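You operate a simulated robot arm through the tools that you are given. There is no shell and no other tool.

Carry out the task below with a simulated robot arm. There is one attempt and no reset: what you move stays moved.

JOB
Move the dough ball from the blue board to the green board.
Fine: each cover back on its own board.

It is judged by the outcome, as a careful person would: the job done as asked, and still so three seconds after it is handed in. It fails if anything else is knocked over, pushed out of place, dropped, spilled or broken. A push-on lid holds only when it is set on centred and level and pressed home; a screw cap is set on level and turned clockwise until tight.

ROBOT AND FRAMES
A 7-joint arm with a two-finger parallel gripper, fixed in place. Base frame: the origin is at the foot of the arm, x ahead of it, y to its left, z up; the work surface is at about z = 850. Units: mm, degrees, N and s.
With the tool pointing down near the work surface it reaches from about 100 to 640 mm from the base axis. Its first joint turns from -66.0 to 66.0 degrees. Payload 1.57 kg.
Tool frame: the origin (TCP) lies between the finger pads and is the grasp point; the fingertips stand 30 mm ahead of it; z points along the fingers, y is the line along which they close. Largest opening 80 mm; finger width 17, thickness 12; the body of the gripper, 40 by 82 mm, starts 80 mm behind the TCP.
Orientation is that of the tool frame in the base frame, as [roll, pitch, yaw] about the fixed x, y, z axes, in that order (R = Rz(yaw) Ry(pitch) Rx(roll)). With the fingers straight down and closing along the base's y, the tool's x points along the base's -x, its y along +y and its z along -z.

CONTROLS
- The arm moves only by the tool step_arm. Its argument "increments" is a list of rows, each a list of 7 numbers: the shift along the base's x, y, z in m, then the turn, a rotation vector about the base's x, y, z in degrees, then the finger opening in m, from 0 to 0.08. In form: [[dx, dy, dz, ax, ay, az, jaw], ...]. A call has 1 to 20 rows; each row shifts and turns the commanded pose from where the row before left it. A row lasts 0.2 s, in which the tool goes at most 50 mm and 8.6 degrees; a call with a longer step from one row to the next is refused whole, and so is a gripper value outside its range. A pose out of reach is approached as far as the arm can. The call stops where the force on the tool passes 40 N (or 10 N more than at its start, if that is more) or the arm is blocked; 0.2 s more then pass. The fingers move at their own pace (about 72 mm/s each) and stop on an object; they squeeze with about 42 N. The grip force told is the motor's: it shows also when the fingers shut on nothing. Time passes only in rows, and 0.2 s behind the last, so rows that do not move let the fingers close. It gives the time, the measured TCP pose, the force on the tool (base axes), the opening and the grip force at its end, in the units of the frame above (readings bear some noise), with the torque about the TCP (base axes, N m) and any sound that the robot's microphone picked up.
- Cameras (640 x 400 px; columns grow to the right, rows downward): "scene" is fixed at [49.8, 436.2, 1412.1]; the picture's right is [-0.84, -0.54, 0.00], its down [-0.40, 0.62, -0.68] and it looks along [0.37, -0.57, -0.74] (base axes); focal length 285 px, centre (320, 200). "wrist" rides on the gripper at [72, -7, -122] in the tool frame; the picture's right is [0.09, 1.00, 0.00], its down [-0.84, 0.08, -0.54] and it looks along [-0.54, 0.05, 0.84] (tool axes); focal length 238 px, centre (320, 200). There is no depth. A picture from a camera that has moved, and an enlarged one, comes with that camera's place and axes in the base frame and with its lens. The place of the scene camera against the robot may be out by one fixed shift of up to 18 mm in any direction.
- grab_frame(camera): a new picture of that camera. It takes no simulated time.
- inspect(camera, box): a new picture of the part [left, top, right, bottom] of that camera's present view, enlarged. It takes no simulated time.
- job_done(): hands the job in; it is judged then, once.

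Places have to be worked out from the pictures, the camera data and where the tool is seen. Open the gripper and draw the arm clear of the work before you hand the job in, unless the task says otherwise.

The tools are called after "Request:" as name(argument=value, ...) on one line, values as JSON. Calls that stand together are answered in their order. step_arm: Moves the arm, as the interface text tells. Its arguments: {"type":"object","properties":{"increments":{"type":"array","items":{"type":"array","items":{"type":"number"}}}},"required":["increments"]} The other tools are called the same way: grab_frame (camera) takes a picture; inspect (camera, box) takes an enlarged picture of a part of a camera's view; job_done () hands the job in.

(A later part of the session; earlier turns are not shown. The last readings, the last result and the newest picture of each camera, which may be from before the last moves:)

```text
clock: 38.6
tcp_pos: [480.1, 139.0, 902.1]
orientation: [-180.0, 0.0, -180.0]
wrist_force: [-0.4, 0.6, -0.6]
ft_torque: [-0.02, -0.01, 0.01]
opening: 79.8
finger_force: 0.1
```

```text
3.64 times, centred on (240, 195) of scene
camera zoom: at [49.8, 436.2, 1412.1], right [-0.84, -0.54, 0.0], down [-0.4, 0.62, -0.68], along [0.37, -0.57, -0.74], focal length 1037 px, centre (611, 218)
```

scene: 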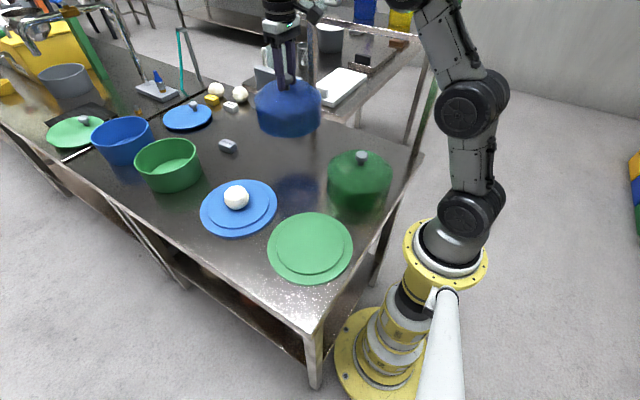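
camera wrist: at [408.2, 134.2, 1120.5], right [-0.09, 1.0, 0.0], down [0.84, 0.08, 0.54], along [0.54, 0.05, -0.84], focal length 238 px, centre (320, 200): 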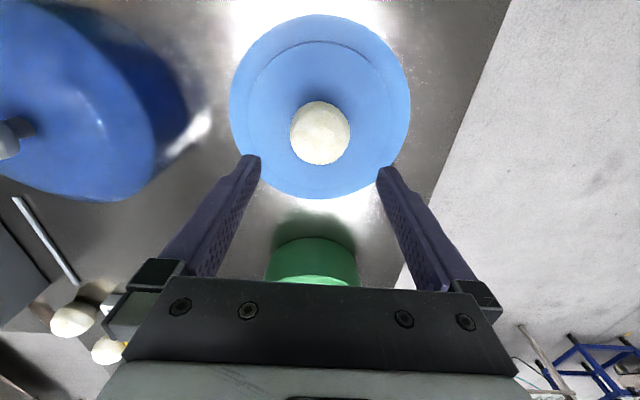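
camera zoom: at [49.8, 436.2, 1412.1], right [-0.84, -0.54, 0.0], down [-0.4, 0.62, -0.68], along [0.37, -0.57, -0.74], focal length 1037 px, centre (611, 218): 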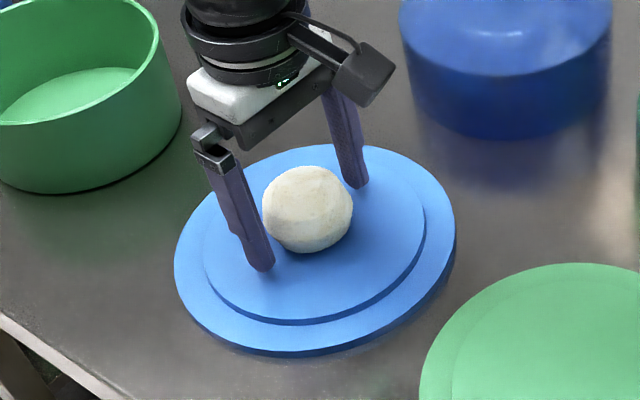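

The ball is centred between the fingers. I'll close gently in stages.

Request:
step_arm(increments=[[-0.0005, 0, 0, 0, 0, 0, 0.066], [0, 0, 0, 0, 0, 0, 0.06], [0, 0, 0, 0, 0, 0, 0.057], [0, 0, 0, 0, 0, 0, 0.055], [0, 0, 0, 0, 0, 0, 0.055]])

Request:
inspect(camera="wrist", box=[220, 80, 420, 280])

```text
clock: 39.8
tcp_pos: [479.2, 139.5, 902.4]
orientation: [180.0, 0.0, 180.0]
wrist_force: [-0.3, 1.1, -0.1]
ft_torque: [0.03, 0.01, 0.02]
opening: 56.7
finger_force: 8.3
```

```text
2.00 times, centred on (320, 180) of wrist
camera zoom: at [408.3, 133.1, 1025.0], right [-0.09, 1.0, 0.0], down [0.84, 0.08, 0.54], along [0.54, 0.05, -0.84], focal length 477 px, centre (320, 240)
```

zoom: 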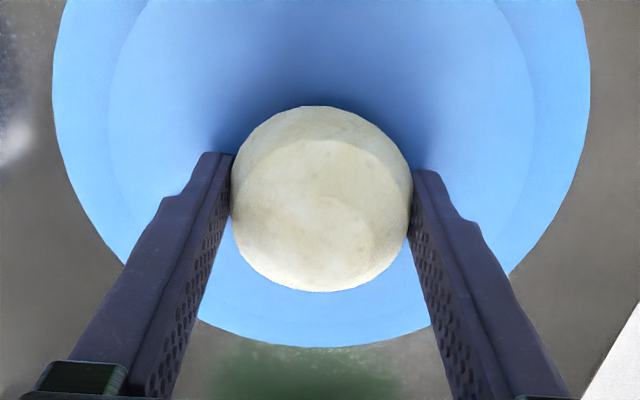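

The fingers are lightly holding the ball at 56.7 mm. I'll firm the grip moderately, then lift slowly.

Request:
step_arm(increments=[[0, 0, 0, 0, 0, 0, 0.052], [0, 0, 0, 0, 0, 0, 0.052], [0, 0, 0.003, 0, 0, 0, 0.052], [0, 0, 0.006, 0, 0, 0, 0.052], [0, 0, 0.01, 0, 0, 0, 0.052], [0, 0, 0, 0, 0, 0, 0.052]])

Request:
inspect(camera="wrist", box=[220, 80, 420, 280])

Request:
inspect(camera="scene", box=[180, 140, 300, 250])

```text
clock: 41.2
tcp_pos: [479.4, 139.4, 922.1]
orientation: [180.0, 0.0, -179.9]
wrist_force: [-0.2, 0.4, -1.6]
ft_torque: [0.01, 0.0, 0.01]
opening: 55.7
finger_force: 42.3
```

```text
2.00 times, centred on (320, 180) of wrist
camera zoom: at [407.6, 133.7, 1043.8], right [-0.09, 1.0, 0.0], down [0.84, 0.08, 0.54], along [0.54, 0.05, -0.84], focal length 477 px, centre (320, 240)
```

zoom: 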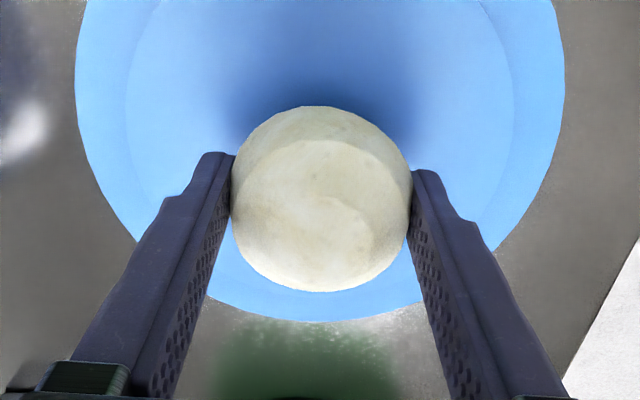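

```text
3.64 times, centred on (240, 195) of scene
camera zoom: at [49.8, 436.3, 1412.1], right [-0.84, -0.54, 0.0], down [-0.4, 0.62, -0.68], along [0.37, -0.57, -0.74], focal length 1037 px, centre (611, 218)
```

zoom: 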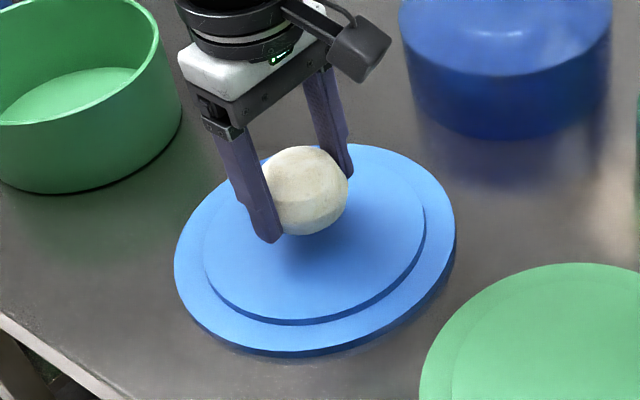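

The ball is firmly held. I'll raise it and carry it over the green board.

Request:
step_arm(increments=[[0, 0, 0.015, 0, 0, 0, 0.052], [0, 0, 0.025, 0, 0, 0, 0.052], [-0.01, 0, 0.02, 0, 0, 0, 0.052], [-0.02, 0, 0.01, 0, 0, 0, 0.052], [-0.025, 0, 0, 0, 0, 0, 0.052], [-0.03, 0, 0, 0, 0, 0, 0.052], [-0.03, 0, 0, 0, 0, 0, 0.052], [-0.03, 0, 0, 0, 0, 0, 0.052], [-0.03, 0, 0, 0, 0, 0, 0.052], [-0.025, 0, 0, 0, 0, 0, 0.052], [-0.015, 0, 0, 0, 0, 0, 0.052], [-0.005, 0, 0, 0, 0, 0, 0.052], [0, 0, 0, 0, 0, 0, 0.052]])

Request:
grab_frame(camera="wrist")

Request:
inspect(camera="scene", box=[180, 140, 370, 290])

```text
clock: 44.0
tcp_pos: [259.4, 141.9, 992.0]
orientation: [180.0, 0.0, -180.0]
wrist_force: [0.0, -0.4, -1.4]
ft_torque: [-0.03, 0.0, -0.01]
opening: 55.7
finger_force: 42.0
```

```text
taken
camera wrist: at [188.0, 134.9, 1114.0], right [-0.09, 1.0, 0.0], down [0.84, 0.08, 0.54], along [0.54, 0.05, -0.84], focal length 238 px, centre (320, 200)
```

wrist: 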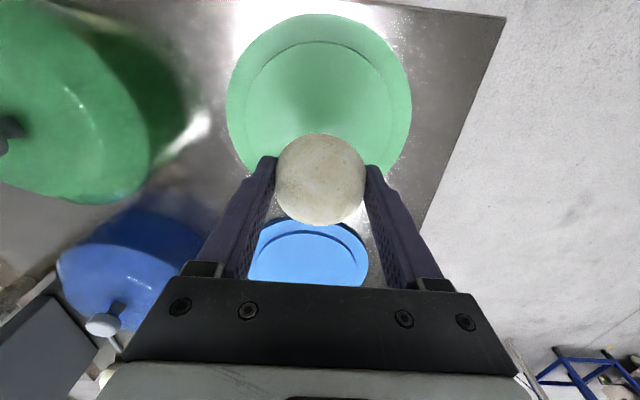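

```text
2.67 times, centred on (275, 215) of scene
camera zoom: at [49.8, 436.3, 1412.1], right [-0.84, -0.54, 0.0], down [-0.4, 0.62, -0.68], along [0.37, -0.57, -0.74], focal length 760 px, centre (440, 160)
```

zoom: 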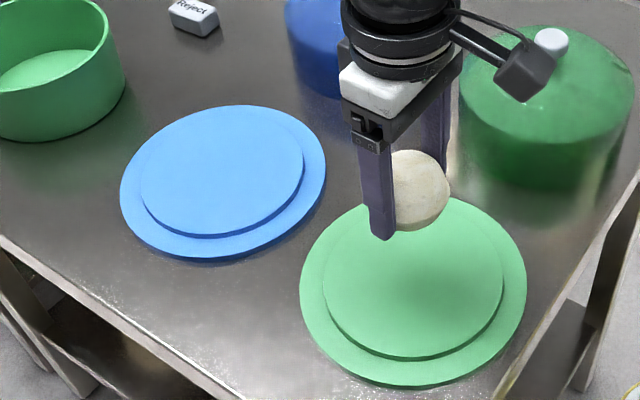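

The green board's centre works out at about (258.5, 139.5), right under the ball. I'll lower the ball, slowing for the last part.

Request:
step_arm(increments=[[0, 0, -0.015, 0, 0, 0, 0.052], [0, 0, -0.02, 0, 0, 0, 0.052], [0, 0, -0.02, 0, 0, 0, 0.052], [0, 0, -0.015, 0, 0, 0, 0.052], [0, 0, -0.01, 0, 0, 0, 0.052], [0, 0, -0.004, 0, 0, 0, 0.052], [0, 0, -0.002, 0, 0, 0, 0.052], [0, 0, 0, 0, 0, 0, 0.052]])

Request:
inspect(camera="scene", box=[250, 170, 370, 280])

Request:
step_arm(increments=[[0, 0, -0.001, 0, 0, 0, 0.052], [0, 0, -0.001, 0, 0, 0, 0.052], [0, 0, 0, 0, 0, 0, 0.052]])

```text
clock: 45.8
tcp_pos: [260.5, 139.6, 905.5]
orientation: [-180.0, 0.1, 179.9]
wrist_force: [0.3, 0.3, -1.9]
ft_torque: [-0.04, 0.02, 0.03]
opening: 56.0
finger_force: 42.3
```

```text
3.64 times, centred on (310, 225) of scene
camera zoom: at [49.8, 436.3, 1412.1], right [-0.84, -0.54, 0.0], down [-0.4, 0.62, -0.68], along [0.37, -0.57, -0.74], focal length 1037 px, centre (356, 109)
```

zoom: 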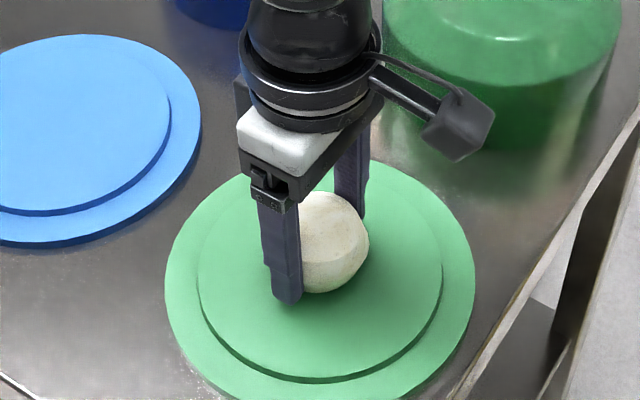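

```text
clock: 46.6
tcp_pos: [259.9, 139.6, 904.0]
orientation: [179.9, 0.0, -180.0]
wrist_force: [0.0, -0.6, -0.6]
ft_torque: [0.02, 0.01, -0.02]
opening: 55.8
finger_force: 42.3
```

Nearly down. I'll creep the last millimetre or two to feel contact before releasing.

Request:
step_arm(increments=[[0, 0, -0.001, 0, 0, 0, 0.052], [0, 0, 0, 0, 0, 0, 0.052]])

Request:
step_arm(increments=[[0, 0, -0.0007, 0, 0, 0, 0.052], [0, 0, 0, 0, 0, 0, 0.052]])

```text
clock: 47.2
tcp_pos: [259.2, 139.5, 902.8]
orientation: [-179.9, 0.0, -180.0]
wrist_force: [0.0, -1.4, -1.4]
ft_torque: [-0.01, 0.04, -0.02]
opening: 55.6
finger_force: 41.8
```

```text
clock: 47.8
tcp_pos: [259.6, 140.6, 902.2]
orientation: [180.0, 0.0, -179.9]
wrist_force: [-2.6, -2.6, 9.7]
ft_torque: [-0.14, 0.11, -0.06]
opening: 56.0
finger_force: 42.4
```

The ball is touching the board. I'll ease off and open the fingers slowly so the ball stays put.

Request:
step_arm(increments=[[0, 0, 0.0005, 0, 0, 0, 0.052], [0, 0, 0, 0, 0, 0, 0.0545], [0, 0, 0, 0, 0, 0, 0.056], [0, 0, 0, 0, 0, 0, 0.058], [0, 0, 0, 0, 0, 0, 0.062], [0, 0, 0, 0, 0, 0, 0.07], [0, 0, 0, 0, 0, 0, 0.08], [0, 0, 0, 0, 0, 0, 0.08]])

Request:
inspect(camera="wrist", box=[220, 80, 420, 280])

Request:
inspect(camera="scene", box=[250, 170, 370, 280])

```text
clock: 49.6
tcp_pos: [259.5, 140.5, 902.7]
orientation: [180.0, 0.0, 180.0]
wrist_force: [-0.9, 0.1, -0.2]
ft_torque: [-0.01, 0.0, 0.01]
opening: 80.0
finger_force: 0.1
```

```text
2.00 times, centred on (320, 180) of wrist
camera zoom: at [188.0, 133.9, 1025.0], right [-0.09, 1.0, 0.0], down [0.84, 0.08, 0.54], along [0.54, 0.05, -0.84], focal length 477 px, centre (320, 240)
```

zoom: 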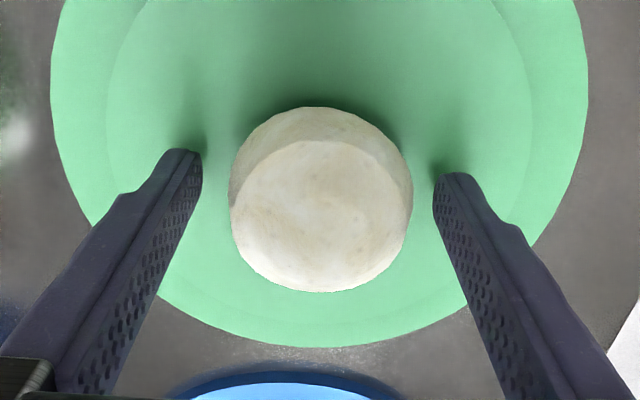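

```text
3.64 times, centred on (310, 225) of scene
camera zoom: at [49.8, 436.2, 1412.1], right [-0.84, -0.54, 0.0], down [-0.4, 0.62, -0.68], along [0.37, -0.57, -0.74], focal length 1037 px, centre (356, 109)
```

zoom: 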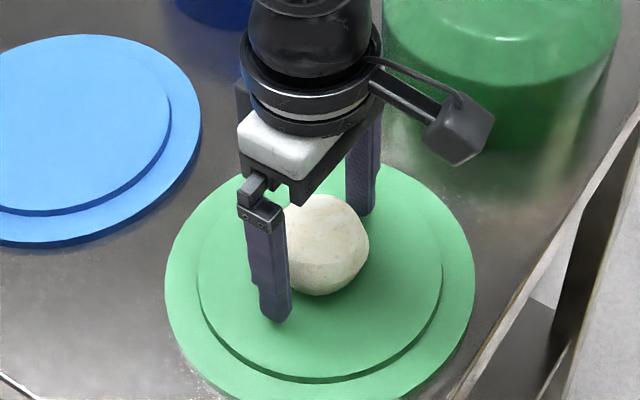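

The dough ball rests still, centred on the green board. I'll raise the open gripper straight up and check it once more.

Request:
step_arm(increments=[[0, 0, 0.006, 0, 0, 0, 0.08], [0, 0, 0.015, 0, 0, 0, 0.08], [0, 0, 0.025, 0, 0, 0, 0.08], [0, 0, 0.03, 0, 0, 0, 0.08], [0, 0, 0.03, 0, 0, 0, 0.08], [0, 0, 0.03, 0, 0, 0, 0.08], [0, 0, 0.03, 0, 0, 0, 0.08], [0, 0, 0, 0, 0, 0, 0.08]])

Request:
grab_frame(camera="wrist")

Request:
grab_frame(camera="scene")

```text
clock: 51.4
tcp_pos: [260.4, 139.4, 1068.2]
orientation: [179.9, 0.1, -179.9]
wrist_force: [-0.2, 1.5, 0.4]
ft_torque: [0.0, 0.01, -0.02]
opening: 80.0
finger_force: 0.1
```

```text
taken
camera wrist: at [188.5, 133.4, 1190.4], right [-0.09, 1.0, 0.0], down [0.84, 0.08, 0.54], along [0.54, 0.05, -0.84], focal length 238 px, centre (320, 200)
```

wrist: 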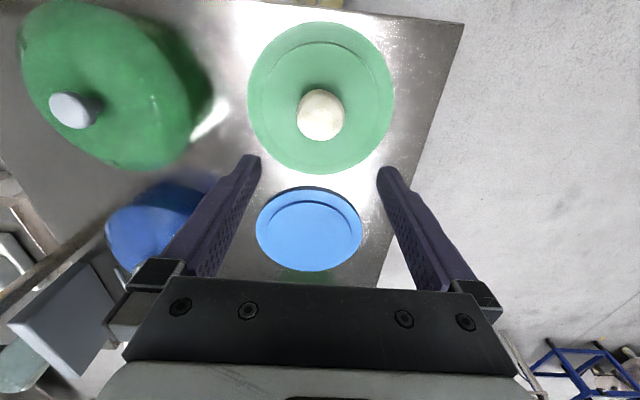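

```text
taken
```

scene: 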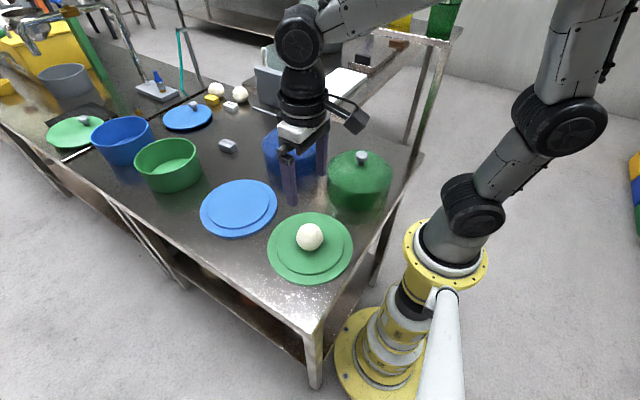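

The ball is well placed. Now back to the green cover to fetch it.

Request:
step_arm(increments=[[-0.0015, -0.01, 0, 0, 0, 0, 0.08], [0, -0.02, 0, 0, 0, 0, 0.08], [0, -0.03, 0, 0, 0, 0, 0.08], [0, -0.03, 0, 0, 0, 0, 0.08], [0, -0.03, 0, 0, 0, 0, 0.08], [0, -0.03, 0, 0, 0, 0, 0.08], [0, -0.03, 0, 0, 0, 0, 0.08], [0, -0.02, 0, 0, 0, 0, 0.08], [0, -0.02, -0.01, 0, 0, 0, 0.08], [0, -0.01, -0.02, 0, 0, 0, 0.08], [0, 0, -0.025, 0, 0, 0, 0.08], [0, 0, -0.015, 0, 0, 0, 0.08], [0, 0, -0.01, 0, 0, 0, 0.08], [0, 0, 0, 0, 0, 0, 0.08]])

Request:
inspect(camera="wrist", box=[220, 60, 420, 260])

Request:
inspect(camera="scene", box=[300, 90, 430, 220])

```text
clock: 54.4
tcp_pos: [256.9, -89.4, 988.0]
orientation: [-180.0, 0.0, 180.0]
wrist_force: [-0.4, 0.1, 0.4]
ft_torque: [-0.04, -0.01, 0.01]
opening: 79.9
finger_force: 0.1
```

```text
2.00 times, centred on (320, 160) of wrist
camera zoom: at [186.4, -96.1, 1111.0], right [-0.09, 1.0, 0.0], down [0.84, 0.08, 0.54], along [0.54, 0.05, -0.84], focal length 477 px, centre (320, 280)
```

zoom: 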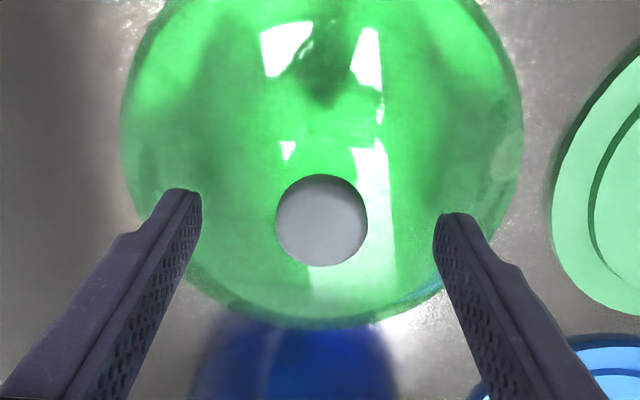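

```text
3.08 times, centred on (365, 155) of scene
camera zoom: at [49.8, 436.2, 1412.1], right [-0.84, -0.54, 0.0], down [-0.4, 0.62, -0.68], along [0.37, -0.57, -0.74], focal length 877 px, centre (182, 338)
```

zoom: 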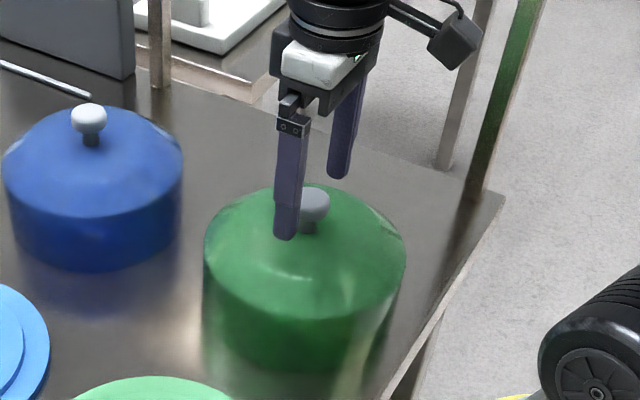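

The knob is in the same spot relative to the gripper as before. I'll lower and grip it at the same relative height.

Request:
step_arm(increments=[[0, 0.0005, -0.008, 0, 0, 0, 0.08], [0, 0, -0.006, 0, 0, 0, 0.08], [0, 0, -0.005, 0, 0, 0, 0.06], [0, 0, 0, 0, 0, 0, 0.04], [0, 0, 0, 0, 0, 0, 0.02], [0, 0, 0, 0, 0, 0, 0.02], [0, 0, 0, 0, 0, 0, 0.02]])

Request:
inspect(camera="scene", box=[300, 90, 430, 220])

```text
clock: 56.0
tcp_pos: [257.8, -88.9, 967.9]
orientation: [180.0, 0.0, -180.0]
wrist_force: [0.4, 0.1, -0.3]
ft_torque: [0.0, 0.01, 0.0]
opening: 30.5
finger_force: 39.6
```

```text
3.08 times, centred on (365, 155) of scene
camera zoom: at [49.8, 436.2, 1412.1], right [-0.84, -0.54, 0.0], down [-0.4, 0.62, -0.68], along [0.37, -0.57, -0.74], focal length 877 px, centre (182, 338)
```

zoom: 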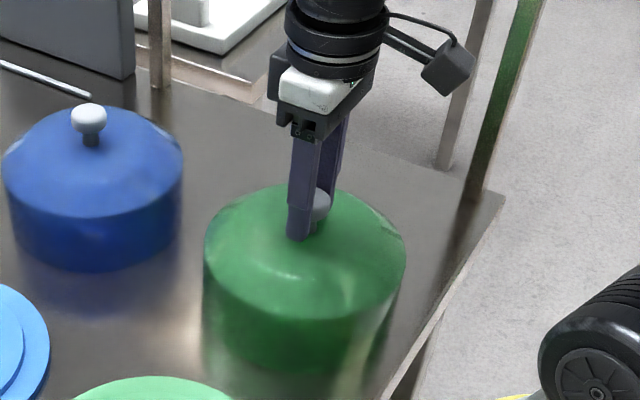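

Gripped at 30.5 mm. I'll lift the green cover 140 mm.

Request:
step_arm(increments=[[0, 0, 0.005, 0, 0, 0, 0.02], [0, 0, 0.01, 0, 0, 0, 0.02], [0, 0, 0.02, 0, 0, 0, 0.02], [0, 0, 0.025, 0, 0, 0, 0.02], [0, 0, 0.025, 0, 0, 0, 0.02], [0, 0, 0.025, 0, 0, 0, 0.02], [0, 0, 0.02, 0, 0, 0, 0.02], [0, 0, 0.01, 0, 0, 0, 0.02], [0, 0, 0, 0, 0, 0, 0.02]])

Request:
grab_frame(camera="scene")

```text
clock: 58.0
tcp_pos: [257.6, -89.1, 1110.6]
orientation: [180.0, 0.0, 180.0]
wrist_force: [0.3, 0.2, -0.9]
ft_torque: [0.01, -0.03, -0.02]
opening: 30.3
finger_force: 39.1
```

```text
taken
```

scene: 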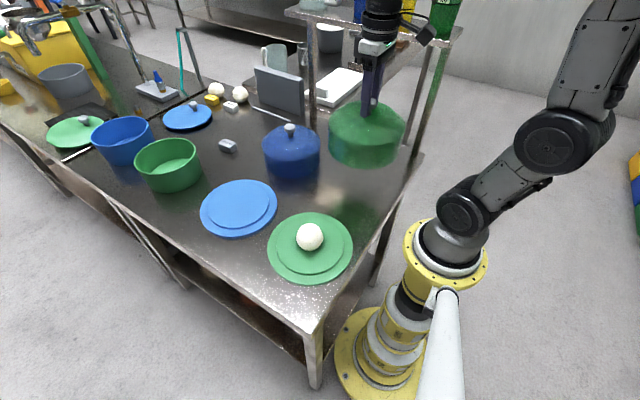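

The cover hangs level and is well above ball height. I'll carry it back over the green board, returning to its original pick-up position in x and y.

Request:
step_arm(increments=[[0, 0.01, 0, 0, 0, 0, 0.02], [0, 0.02, 0, 0, 0, 0, 0.02], [0, 0.03, 0, 0, 0, 0, 0.02], [0, 0.03, 0, 0, 0, 0, 0.02], [0, 0.03, 0, 0, 0, 0, 0.02], [0, 0.03, 0, 0, 0, 0, 0.02], [0, 0.03, 0, 0, 0, 0, 0.02], [0, 0.02, 0, 0, 0, 0, 0.02], [0, 0.02, 0, 0, 0, 0, 0.02], [0, 0.0095, 0, 0, 0, 0, 0.02], [0, 0, 0, 0, 0, 0, 0.02], [0, 0, 0, 0, 0, 0, 0.02]])

Request:
grab_frame(camera="wrist")

Request:
inspect(camera="scene", box=[240, 130, 380, 290])

```text
clock: 60.6
tcp_pos: [257.8, 140.1, 1109.4]
orientation: [-180.0, 0.0, -180.0]
wrist_force: [-0.5, -0.5, -1.7]
ft_torque: [-0.03, -0.02, -0.01]
opening: 30.7
finger_force: 39.7
```

```text
taken
camera wrist: at [186.6, 134.1, 1231.6], right [-0.09, 1.0, 0.0], down [0.84, 0.08, 0.54], along [0.54, 0.05, -0.84], focal length 238 px, centre (320, 200)
```

wrist: 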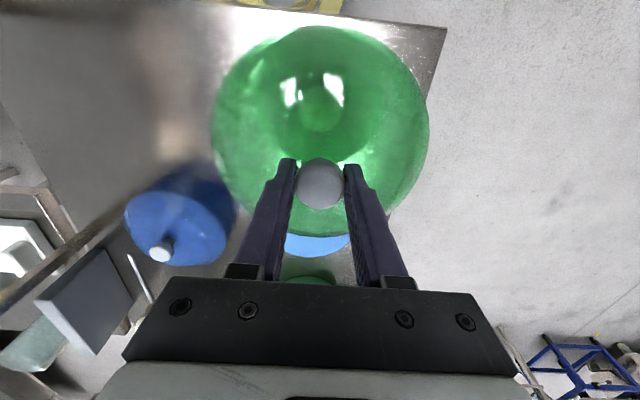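

```text
2.50 times, centred on (310, 210) of scene
camera zoom: at [49.8, 436.3, 1412.1], right [-0.84, -0.54, 0.0], down [-0.4, 0.62, -0.68], along [0.37, -0.57, -0.74], focal length 713 px, centre (345, 175)
```

zoom: 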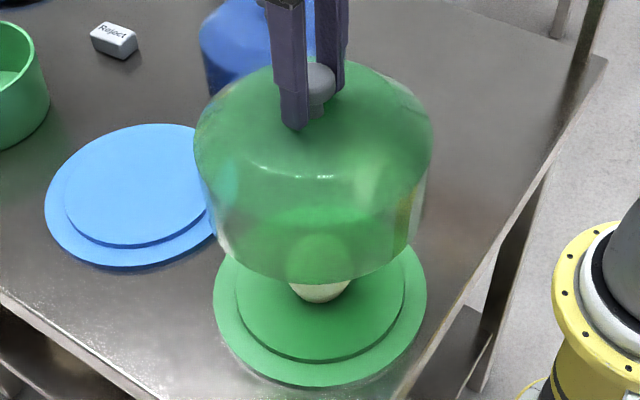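

Pose matches the original lift-off view. I'll lower the cover, stopping a little above the board's raised disc to check alignment.

Request:
step_arm(increments=[[0, 0, -0.015, 0, 0, 0, 0.02], [0, 0, -0.02, 0, 0, 0, 0.02], [0, 0, -0.02, 0, 0, 0, 0.02], [0, 0, -0.02, 0, 0, 0, 0.02], [0, 0, -0.015, 0, 0, 0, 0.02], [0, 0, -0.015, 0, 0, 0, 0.02], [0, 0, -0.01, 0, 0, 0, 0.02], [0, 0, 0, 0, 0, 0, 0.02]])

Request:
inspect(camera="scene", box=[250, 180, 370, 290])

Request:
inspect(camera="wrist", box=[200, 0, 440, 240])

```text
clock: 62.4
tcp_pos: [259.3, 140.4, 995.4]
orientation: [-179.9, 0.0, 180.0]
wrist_force: [-0.1, 0.4, -1.6]
ft_torque: [0.01, 0.01, -0.03]
opening: 30.7
finger_force: 40.2
```

```text
3.64 times, centred on (310, 235) of scene
camera zoom: at [49.8, 436.3, 1412.1], right [-0.84, -0.54, 0.0], down [-0.4, 0.62, -0.68], along [0.37, -0.57, -0.74], focal length 1037 px, centre (356, 73)
```

zoom: 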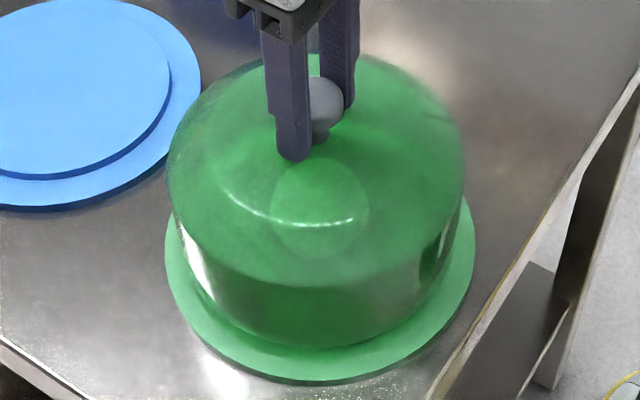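

```text
1.67 times, centred on (320, 120) of wrist
camera zoom: at [187.1, 134.3, 1117.1], right [-0.09, 1.0, 0.0], down [0.84, 0.08, 0.54], along [0.54, 0.05, -0.84], focal length 397 px, centre (320, 333)
```

zoom: 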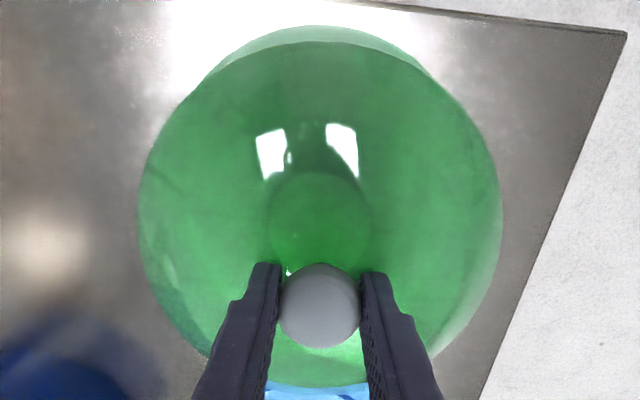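

Aligned well, with the ball visible inside. I'll lower in small steps, watching the force.

Request:
step_arm(increments=[[0, 0, -0.004, 0, 0, 0, 0.02], [0, 0, -0.004, 0, 0, 0, 0.02], [0, 0, -0.002, 0, 0, 0, 0.02], [0, 0, 0, 0, 0, 0, 0.02]])

Request:
step_arm(increments=[[0, 0, -0.002, 0, 0, 0, 0.02], [0, 0, -0.001, 0, 0, 0, 0.02], [0, 0, 0, 0, 0, 0, 0.02]])

Request:
step_arm(increments=[[0, 0, -0.0015, 0, 0, 0, 0.02], [0, 0, 0, 0, 0, 0, 0.02]])

Request:
inspect(camera="scene", box=[250, 180, 370, 290])

```text
clock: 63.4
tcp_pos: [257.1, 138.7, 986.0]
orientation: [180.0, 0.0, 179.9]
wrist_force: [0.3, 0.6, -2.2]
ft_torque: [-0.03, -0.01, -0.01]
opening: 30.2
finger_force: 40.2
```

```text
clock: 64.2
tcp_pos: [258.0, 138.9, 982.1]
orientation: [180.0, 0.0, 180.0]
wrist_force: [-0.2, 0.3, -0.4]
ft_torque: [-0.02, 0.02, 0.01]
opening: 30.9
finger_force: 39.3
```

```text
clock: 64.8
tcp_pos: [257.8, 140.4, 979.8]
orientation: [-180.0, 0.0, -179.9]
wrist_force: [0.3, 0.0, -1.0]
ft_torque: [0.03, 0.02, 0.04]
opening: 30.7
finger_force: 40.3
```

```text
3.64 times, centred on (310, 235) of scene
camera zoom: at [49.8, 436.3, 1412.1], right [-0.84, -0.54, 0.0], down [-0.4, 0.62, -0.68], along [0.37, -0.57, -0.74], focal length 1037 px, centre (356, 73)
```

zoom: 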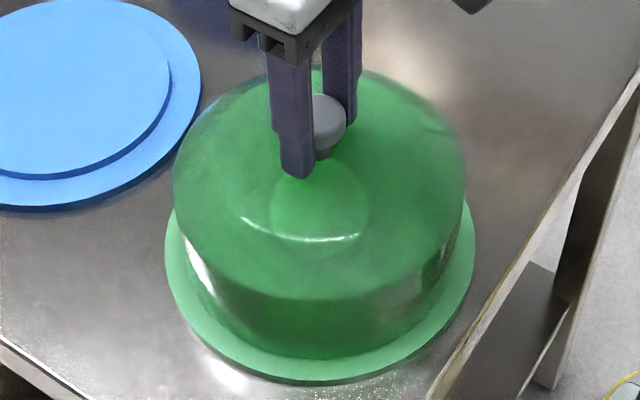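

No resistance; the rim is passing around the raised disc. I'll continue by 1 mm steps to seat it.

Request:
step_arm(increments=[[0, 0, -0.001, 0, 0, 0, 0.02], [0, 0, 0, 0, 0, 0, 0.02]])

Request:
step_arm(increments=[[0, 0, -0.001, 0, 0, 0, 0.02], [0, 0, 0, 0, 0, 0, 0.02]])

Request:
step_arm(increments=[[0, 0, -0.001, 0, 0, 0, 0.02], [0, 0, 0, 0, 0, 0, 0.02]])

```text
clock: 65.4
tcp_pos: [256.9, 139.9, 978.3]
orientation: [-180.0, 0.0, -179.9]
wrist_force: [-0.3, -0.2, -0.6]
ft_torque: [0.0, 0.01, 0.04]
opening: 30.5
finger_force: 39.7
```

```text
clock: 66.0
tcp_pos: [257.2, 141.8, 978.5]
orientation: [-180.0, 0.0, 180.0]
wrist_force: [0.1, 0.2, -2.2]
ft_torque: [-0.03, 0.01, -0.04]
opening: 30.6
finger_force: 39.6
```

```text
clock: 66.6
tcp_pos: [256.8, 139.6, 978.8]
orientation: [-180.0, 0.1, 180.0]
wrist_force: [0.9, -1.7, 5.7]
ft_torque: [-0.06, 0.53, 0.06]
opening: 30.6
finger_force: 39.5
```

Contact (≈6–8 N) right at the original seated height. I'll press a touch to seat fully, then ease off, release and go up.

Request:
step_arm(increments=[[0, 0, -0.001, 0, 0, 0, 0.02], [0, 0, 0, 0, 0, 0, 0.02]])

Request:
step_arm(increments=[[0, 0, 0.001, 0, 0, 0, 0.02], [0, 0, 0, 0, 0, 0, 0.02], [0, 0, 0, 0, 0, 0, 0.04], [0, 0, 0, 0, 0, 0, 0.06], [0, 0, 0, 0, 0, 0, 0.08], [0, 0, 0, 0, 0, 0, 0.08]])

Request:
inspect(camera="scene", box=[250, 180, 370, 290])

```text
clock: 67.2
tcp_pos: [257.3, 140.8, 978.9]
orientation: [179.9, 0.1, 180.0]
wrist_force: [-6.2, -1.8, 23.3]
ft_torque: [-0.03, 0.41, -0.05]
opening: 30.5
finger_force: 39.6
```

```text
clock: 68.6
tcp_pos: [256.9, 139.8, 978.5]
orientation: [180.0, 0.0, 180.0]
wrist_force: [-0.1, -0.5, 0.0]
ft_torque: [0.01, 0.01, 0.01]
opening: 80.1
finger_force: 0.2
```

```text
3.64 times, centred on (310, 235) of scene
camera zoom: at [49.8, 436.2, 1412.1], right [-0.84, -0.54, 0.0], down [-0.4, 0.62, -0.68], along [0.37, -0.57, -0.74], focal length 1037 px, centre (356, 73)
```

zoom: 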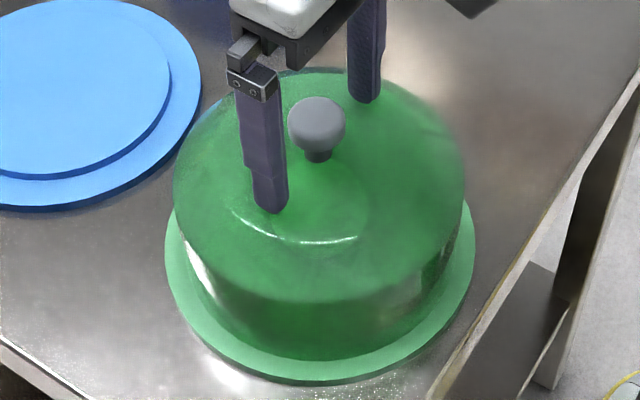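

The green cover sits centred and level on its board, with the ball inside. I'll rise clear and travel to the blue cover.

Request:
step_arm(increments=[[0, 0, 0.012, 0, 0, 0, 0.08], [0, 0, 0.025, 0, 0, 0, 0.08], [0, 0, 0.03, 0, 0, 0, 0.08], [0, 0, 0.025, 0, 0, 0, 0.08], [0.01, -0.01, 0, 0, 0, 0, 0.08], [0.02, -0.02, 0, 0, 0, 0, 0.08], [0.025, -0.026, 0, 0, 0, 0, 0.08], [0.025, -0.026, 0, 0, 0, 0, 0.08], [0.025, -0.026, 0, 0, 0, 0, 0.08], [0.025, -0.026, 0, 0, 0, 0, 0.08], [0.025, -0.026, 0, 0, 0, 0, 0.08], [0.025, -0.026, 0, 0, 0, 0, 0.08], [0.02, -0.026, 0, 0, 0, 0, 0.08], [0.015, -0.012, 0, 0, 0, 0, 0.08], [0.007, -0.006, -0.02, 0, 0, 0, 0.08], [0, 0, -0.03, 0, 0, 0, 0.08], [0, 0, -0.02, 0, 0, 0, 0.08], [0, 0, -0.01, 0, 0, 0, 0.08], [0, 0, 0, 0, 0, 0, 0.08]])

Request:
inspect(camera="wrist", box=[220, 60, 420, 260])

Request:
grab_frame(camera="scene")

```text
clock: 72.6
tcp_pos: [479.4, -88.2, 989.2]
orientation: [-180.0, 0.0, -180.0]
wrist_force: [-0.6, -0.5, -0.2]
ft_torque: [-0.02, 0.0, -0.01]
opening: 80.1
finger_force: 0.1
```

```text
2.00 times, centred on (320, 160) of wrist
camera zoom: at [408.3, -94.7, 1111.4], right [-0.09, 1.0, 0.0], down [0.84, 0.08, 0.54], along [0.54, 0.05, -0.84], focal length 477 px, centre (320, 280)
```

zoom: 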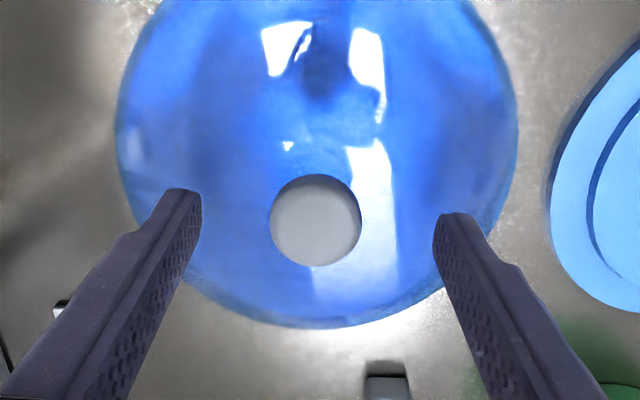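

```text
taken
```

scene: 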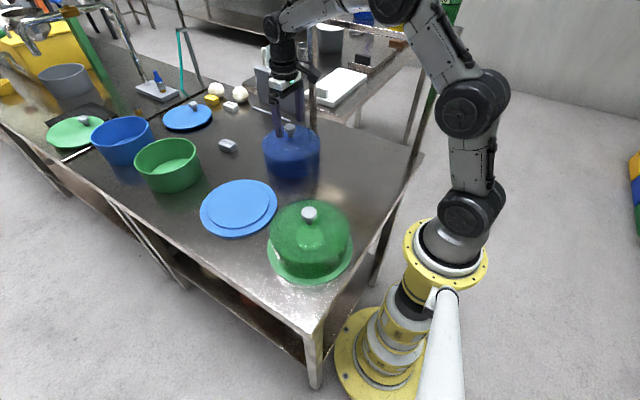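

The knob sits about 1 mm toward -y of the gripper centre. I'll nudge across, lower, and grip.

Request:
step_arm(increments=[[0, -0.001, -0.008, 0, 0, 0, 0.08], [0, 0, -0.006, 0, 0, 0, 0.08], [0, 0, -0.0055, 0, 0, 0, 0.06], [0, 0, 0, 0, 0, 0, 0.04], [0, 0, 0, 0, 0, 0, 0.02], [0, 0, 0, 0, 0, 0, 0.02], [0, 0, 0, 0, 0, 0, 0.02]])

Request:
inspect(camera="scene", box=[240, 80, 360, 200])

```text
clock: 74.2
tcp_pos: [478.9, -90.8, 970.1]
orientation: [-180.0, -0.1, 180.0]
wrist_force: [0.3, -0.6, 0.1]
ft_torque: [-0.01, -0.03, -0.04]
opening: 30.5
finger_force: 39.9
```

```text
3.33 times, centred on (300, 140) of scene
camera zoom: at [49.8, 436.2, 1412.1], right [-0.84, -0.54, 0.0], down [-0.4, 0.62, -0.68], along [0.37, -0.57, -0.74], focal length 950 px, centre (387, 400)
```

zoom: 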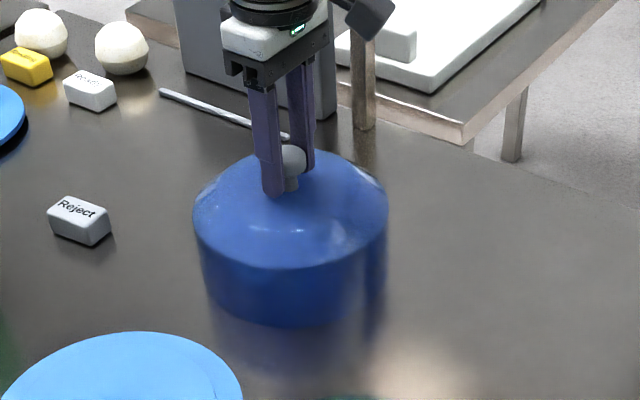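

Gripped. I'll lift the blue cover and carry it back over the blue board.

Request:
step_arm(increments=[[0, 0, 0.005, 0, 0, 0, 0.02], [0, 0, 0.01, 0, 0, 0, 0.02], [0, 0, 0.02, 0, 0, 0, 0.02], [0, 0, 0.025, 0, 0, 0, 0.02], [0, 0, 0.02, 0, 0, 0, 0.02], [0, 0, 0.01, 0, 0, 0, 0.02], [0, 0, 0, 0, 0, 0, 0.02]])

Request:
step_arm(increments=[[0, 0.01, 0, 0, 0, 0, 0.02], [0, 0.02, 0, 0, 0, 0, 0.02], [0, 0.03, 0, 0, 0, 0, 0.02], [0, 0.03, 0, 0, 0, 0, 0.02], [0, 0.03, 0, 0, 0, 0, 0.02], [0, 0.03, 0, 0, 0, 0, 0.02], [0, 0.03, 0, 0, 0, 0, 0.02], [0, 0.02, 0, 0, 0, 0, 0.02], [0, 0.02, 0, 0, 0, 0, 0.02], [0, 0.011, 0, 0, 0, 0, 0.02], [0, 0, 0, 0, 0, 0, 0.02], [0, 0, 0, 0, 0, 0, 0.02]])

Request:
grab_frame(camera="scene")

Request:
grab_frame(camera="wrist")

```text
clock: 75.8
tcp_pos: [478.4, -89.9, 1061.6]
orientation: [179.9, 0.1, 180.0]
wrist_force: [0.7, 0.1, -0.6]
ft_torque: [-0.04, 0.0, 0.01]
opening: 30.4
finger_force: 39.9
```

```text
clock: 78.4
tcp_pos: [479.0, 141.1, 1060.3]
orientation: [-179.9, 0.0, 179.9]
wrist_force: [-0.2, 0.1, -0.7]
ft_torque: [0.0, 0.01, 0.02]
opening: 30.5
finger_force: 39.7
```

```text
taken
```

scene: 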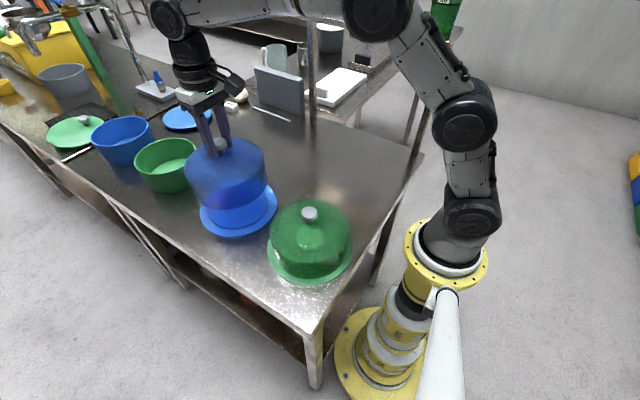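

```text
taken
camera wrist: at [408.3, 134.8, 1182.3], right [-0.09, 1.0, 0.0], down [0.84, 0.08, 0.54], along [0.54, 0.05, -0.84], focal length 238 px, centre (320, 200)
```

wrist: 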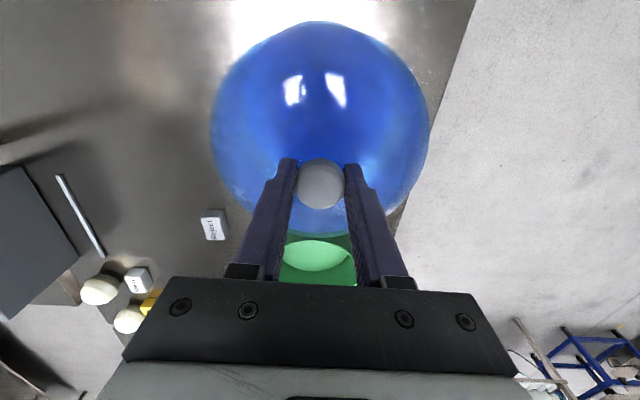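

The blue cover is over its board. I'll lower it to just above the raised disc and check.

Request:
step_arm(increments=[[0, 0, -0.01, 0, 0, 0, 0.02], [0, 0, -0.02, 0, 0, 0, 0.02], [0, 0, -0.015, 0, 0, 0, 0.02], [0, 0, -0.012, 0, 0, 0, 0.02], [0, 0, -0.008, 0, 0, 0, 0.02], [0, 0, 0, 0, 0, 0, 0.02]])

Request:
inspect(camera="scene", box=[180, 140, 300, 250])

Request:
inspect(camera="wrist", box=[200, 0, 440, 240])

```text
clock: 79.8
tcp_pos: [479.3, 141.0, 994.7]
orientation: [-180.0, 0.0, 180.0]
wrist_force: [-0.3, 0.9, -1.1]
ft_torque: [-0.01, -0.01, -0.02]
opening: 30.5
finger_force: 39.6
```

```text
3.64 times, centred on (240, 195) of scene
camera zoom: at [49.8, 436.3, 1412.1], right [-0.84, -0.54, 0.0], down [-0.4, 0.62, -0.68], along [0.37, -0.57, -0.74], focal length 1037 px, centre (611, 218)
```

zoom: 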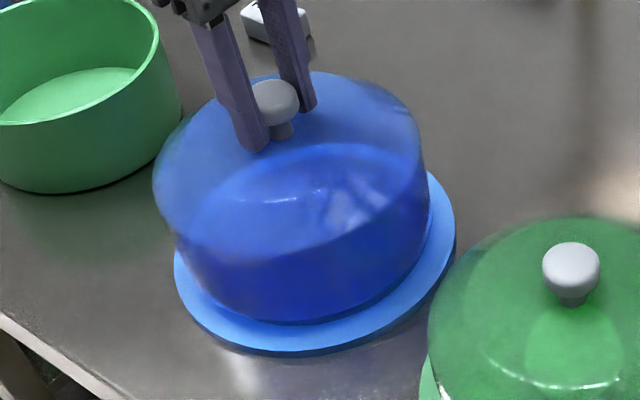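

```text
1.67 times, centred on (320, 120) of wrist
camera zoom: at [408.4, 134.6, 1116.6], right [-0.09, 1.0, 0.0], down [0.84, 0.08, 0.54], along [0.54, 0.05, -0.84], focal length 397 px, centre (320, 333)
```

zoom: 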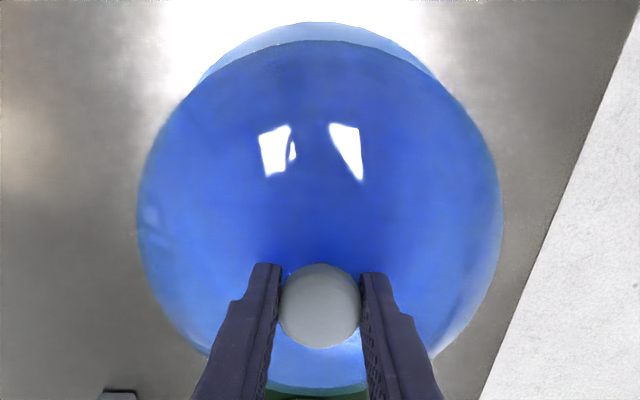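

Alignment matches. I'll lower in small steps watching the force.

Request:
step_arm(increments=[[0, 0, -0.004, 0, 0, 0, 0.02], [0, 0, -0.004, 0, 0, 0, 0.02], [0, 0, -0.002, 0, 0, 0, 0.02], [0, 0, 0, 0, 0, 0, 0.02]])

Request:
step_arm(increments=[[0, 0, -0.002, 0, 0, 0, 0.02], [0, 0, -0.001, 0, 0, 0, 0.02], [0, 0, 0, 0, 0, 0, 0.02]])

Request:
step_arm(increments=[[0, 0, -0.0015, 0, 0, 0, 0.02], [0, 0, 0, 0, 0, 0, 0.02]])

Request:
step_arm(increments=[[0, 0, -0.001, 0, 0, 0, 0.02], [0, 0, 0, 0, 0, 0, 0.02]])

Request:
inspect(camera="scene", box=[180, 140, 300, 250])

```text
clock: 80.8
tcp_pos: [479.8, 141.4, 985.1]
orientation: [-180.0, 0.0, 180.0]
wrist_force: [-0.5, -0.3, -1.1]
ft_torque: [0.0, 0.01, 0.04]
opening: 30.6
finger_force: 39.7
```

```text
clock: 81.6
tcp_pos: [479.5, 140.4, 981.0]
orientation: [-179.9, 0.0, -180.0]
wrist_force: [-0.9, 0.6, -1.9]
ft_torque: [-0.02, -0.04, -0.03]
opening: 30.4
finger_force: 40.0
```

```text
clock: 82.2
tcp_pos: [481.0, 141.0, 979.3]
orientation: [-180.0, 0.0, 179.9]
wrist_force: [0.4, -0.2, -1.1]
ft_torque: [-0.01, -0.01, -0.01]
opening: 30.8
finger_force: 39.8
```

```text
clock: 82.8
tcp_pos: [480.1, 140.2, 978.2]
orientation: [-180.0, 0.0, 180.0]
wrist_force: [0.3, -0.4, -0.6]
ft_torque: [0.03, 0.02, -0.01]
opening: 30.6
finger_force: 39.8
```

```text
3.64 times, centred on (240, 195) of scene
camera zoom: at [49.8, 436.3, 1412.1], right [-0.84, -0.54, 0.0], down [-0.4, 0.62, -0.68], along [0.37, -0.57, -0.74], focal length 1037 px, centre (611, 218)
```

zoom: 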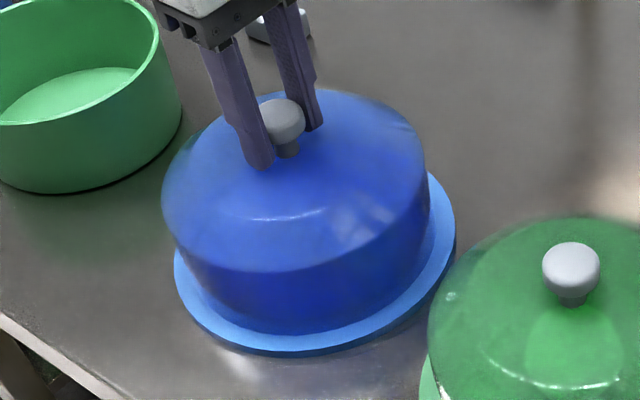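

Almost seated. I'll continue in 1 mm steps to contact.

Request:
step_arm(increments=[[0, 0, -0.001, 0, 0, 0, 0.02], [0, 0, 0, 0, 0, 0, 0.02]])

Request:
step_arm(increments=[[0, 0, -0.001, 0, 0, 0, 0.02], [0, 0, 0, 0, 0, 0, 0.02]])

```text
clock: 83.4
tcp_pos: [479.3, 140.6, 977.8]
orientation: [-180.0, 0.2, 179.9]
wrist_force: [-1.1, 0.8, 4.4]
ft_torque: [-0.02, 0.5, -0.03]
opening: 30.6
finger_force: 40.1
```

```text
clock: 84.0
tcp_pos: [478.9, 140.4, 977.9]
orientation: [180.0, 0.0, 180.0]
wrist_force: [-5.6, 2.3, 15.0]
ft_torque: [0.02, 0.72, -0.01]
opening: 30.5
finger_force: 40.1
```

Contact at 15 N at the original seated height, so the cover is home. I'll ease off, open and rise clear.

Request:
step_arm(increments=[[0, 0, 0.0007, 0, 0, 0, 0.02], [0, 0, 0, 0, 0, 0, 0.02], [0, 0, 0, 0, 0, 0, 0.04], [0, 0, 0, 0, 0, 0, 0.06], [0, 0, 0, 0, 0, 0, 0.08], [0, 0, 0, 0, 0, 0, 0.08], [0, 0, 0.01, 0, 0, 0, 0.08], [0, 0, 0.025, 0, 0, 0, 0.08], [0, 0, 0.03, 0, 0, 0, 0.08], [0, 0, 0.035, 0, 0, 0, 0.08], [0, 0, 0, 0, 0, 0, 0.08]])

Request:
inspect(camera="wrist", box=[200, 0, 440, 240])

Request:
inspect(camera="scene", box=[180, 140, 370, 290])

```text
clock: 86.4
tcp_pos: [479.4, 139.7, 1078.8]
orientation: [-180.0, 0.0, 180.0]
wrist_force: [-0.8, 0.7, 0.7]
ft_torque: [-0.02, -0.02, -0.01]
opening: 79.9
finger_force: 0.1
```

```text
1.67 times, centred on (320, 120) of wrist
camera zoom: at [408.7, 132.4, 1201.4], right [-0.09, 1.0, 0.0], down [0.84, 0.08, 0.54], along [0.54, 0.05, -0.84], focal length 397 px, centre (320, 333)
```

zoom: 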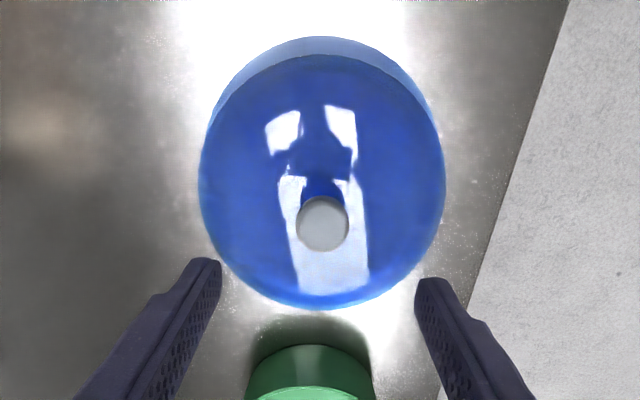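

```text
2.67 times, centred on (275, 215) of scene
camera zoom: at [49.8, 436.2, 1412.1], right [-0.84, -0.54, 0.0], down [-0.4, 0.62, -0.68], along [0.37, -0.57, -0.74], focal length 760 px, centre (440, 160)
```

zoom: 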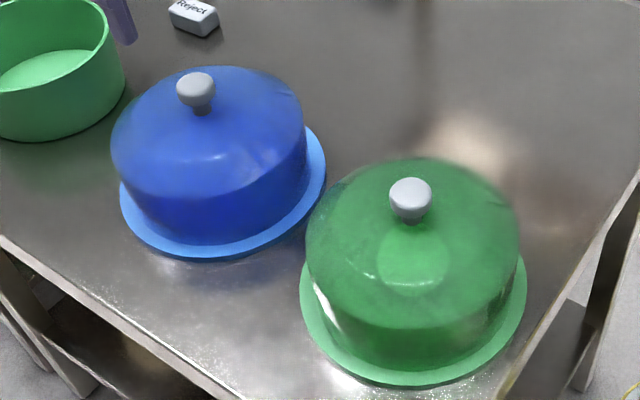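

Both covers look centred and seated, with the ball visible under the green one. I'll draw the arm up and clear to the side, then compare against the initial view.

Request:
step_arm(increments=[[0, 0, 0.025, 0, 0, 0, 0.08], [0, 0, 0.03, 0, 0, 0, 0.08], [0, 0, 0.025, 0, 0, 0, 0.08], [-0.01, -0.02, 0, 0, 0, 0, 0.08], [-0.015, -0.03, 0, 0, 0, 0, 0.08], [-0.015, -0.03, 0, 0, 0, 0, 0.08], [-0.015, -0.03, 0, 0, 0, 0, 0.08], [-0.015, -0.03, 0, 0, 0, 0, 0.08], [-0.015, -0.03, 0, 0, 0, 0, 0.08], [-0.01, -0.02, 0, 0, 0, 0, 0.08], [0, 0, 0, 0, 0, 0, 0.08]])

Request:
inspect(camera="scene", box=[180, 150, 370, 290])

Request:
grab_frame(camera="scene")

Request:
grab_frame(camera="wrist")

```text
clock: 88.8
tcp_pos: [383.1, -50.4, 1157.1]
orientation: [-180.0, 0.1, 180.0]
wrist_force: [0.4, -0.3, 0.4]
ft_torque: [-0.01, 0.01, 0.02]
opening: 79.8
finger_force: 0.0
```

```text
2.86 times, centred on (275, 220) of scene
camera zoom: at [49.8, 436.2, 1412.1], right [-0.84, -0.54, 0.0], down [-0.4, 0.62, -0.68], along [0.37, -0.57, -0.74], focal length 815 px, centre (449, 143)
```

zoom: 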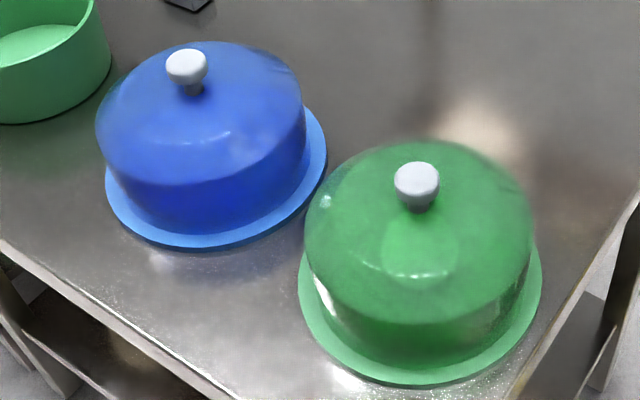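

```text
taken
```

scene: 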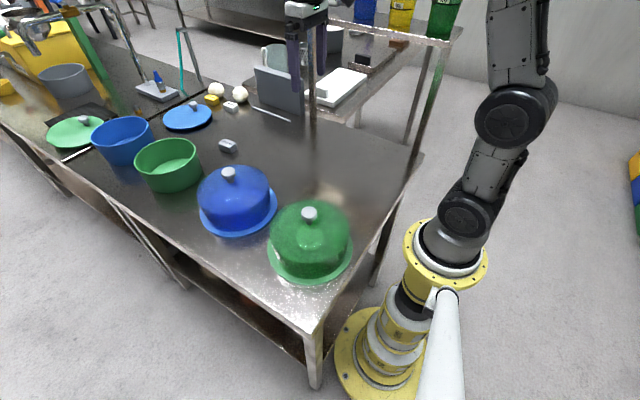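

```text
taken
camera wrist: at [311.8, -56.2, 1280.6], right [-0.09, 1.0, 0.0], down [0.84, 0.08, 0.54], along [0.54, 0.05, -0.84], focal length 238 px, centre (320, 200)
```

wrist: 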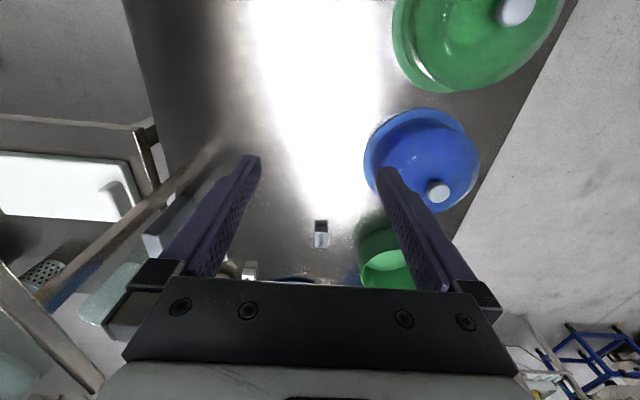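

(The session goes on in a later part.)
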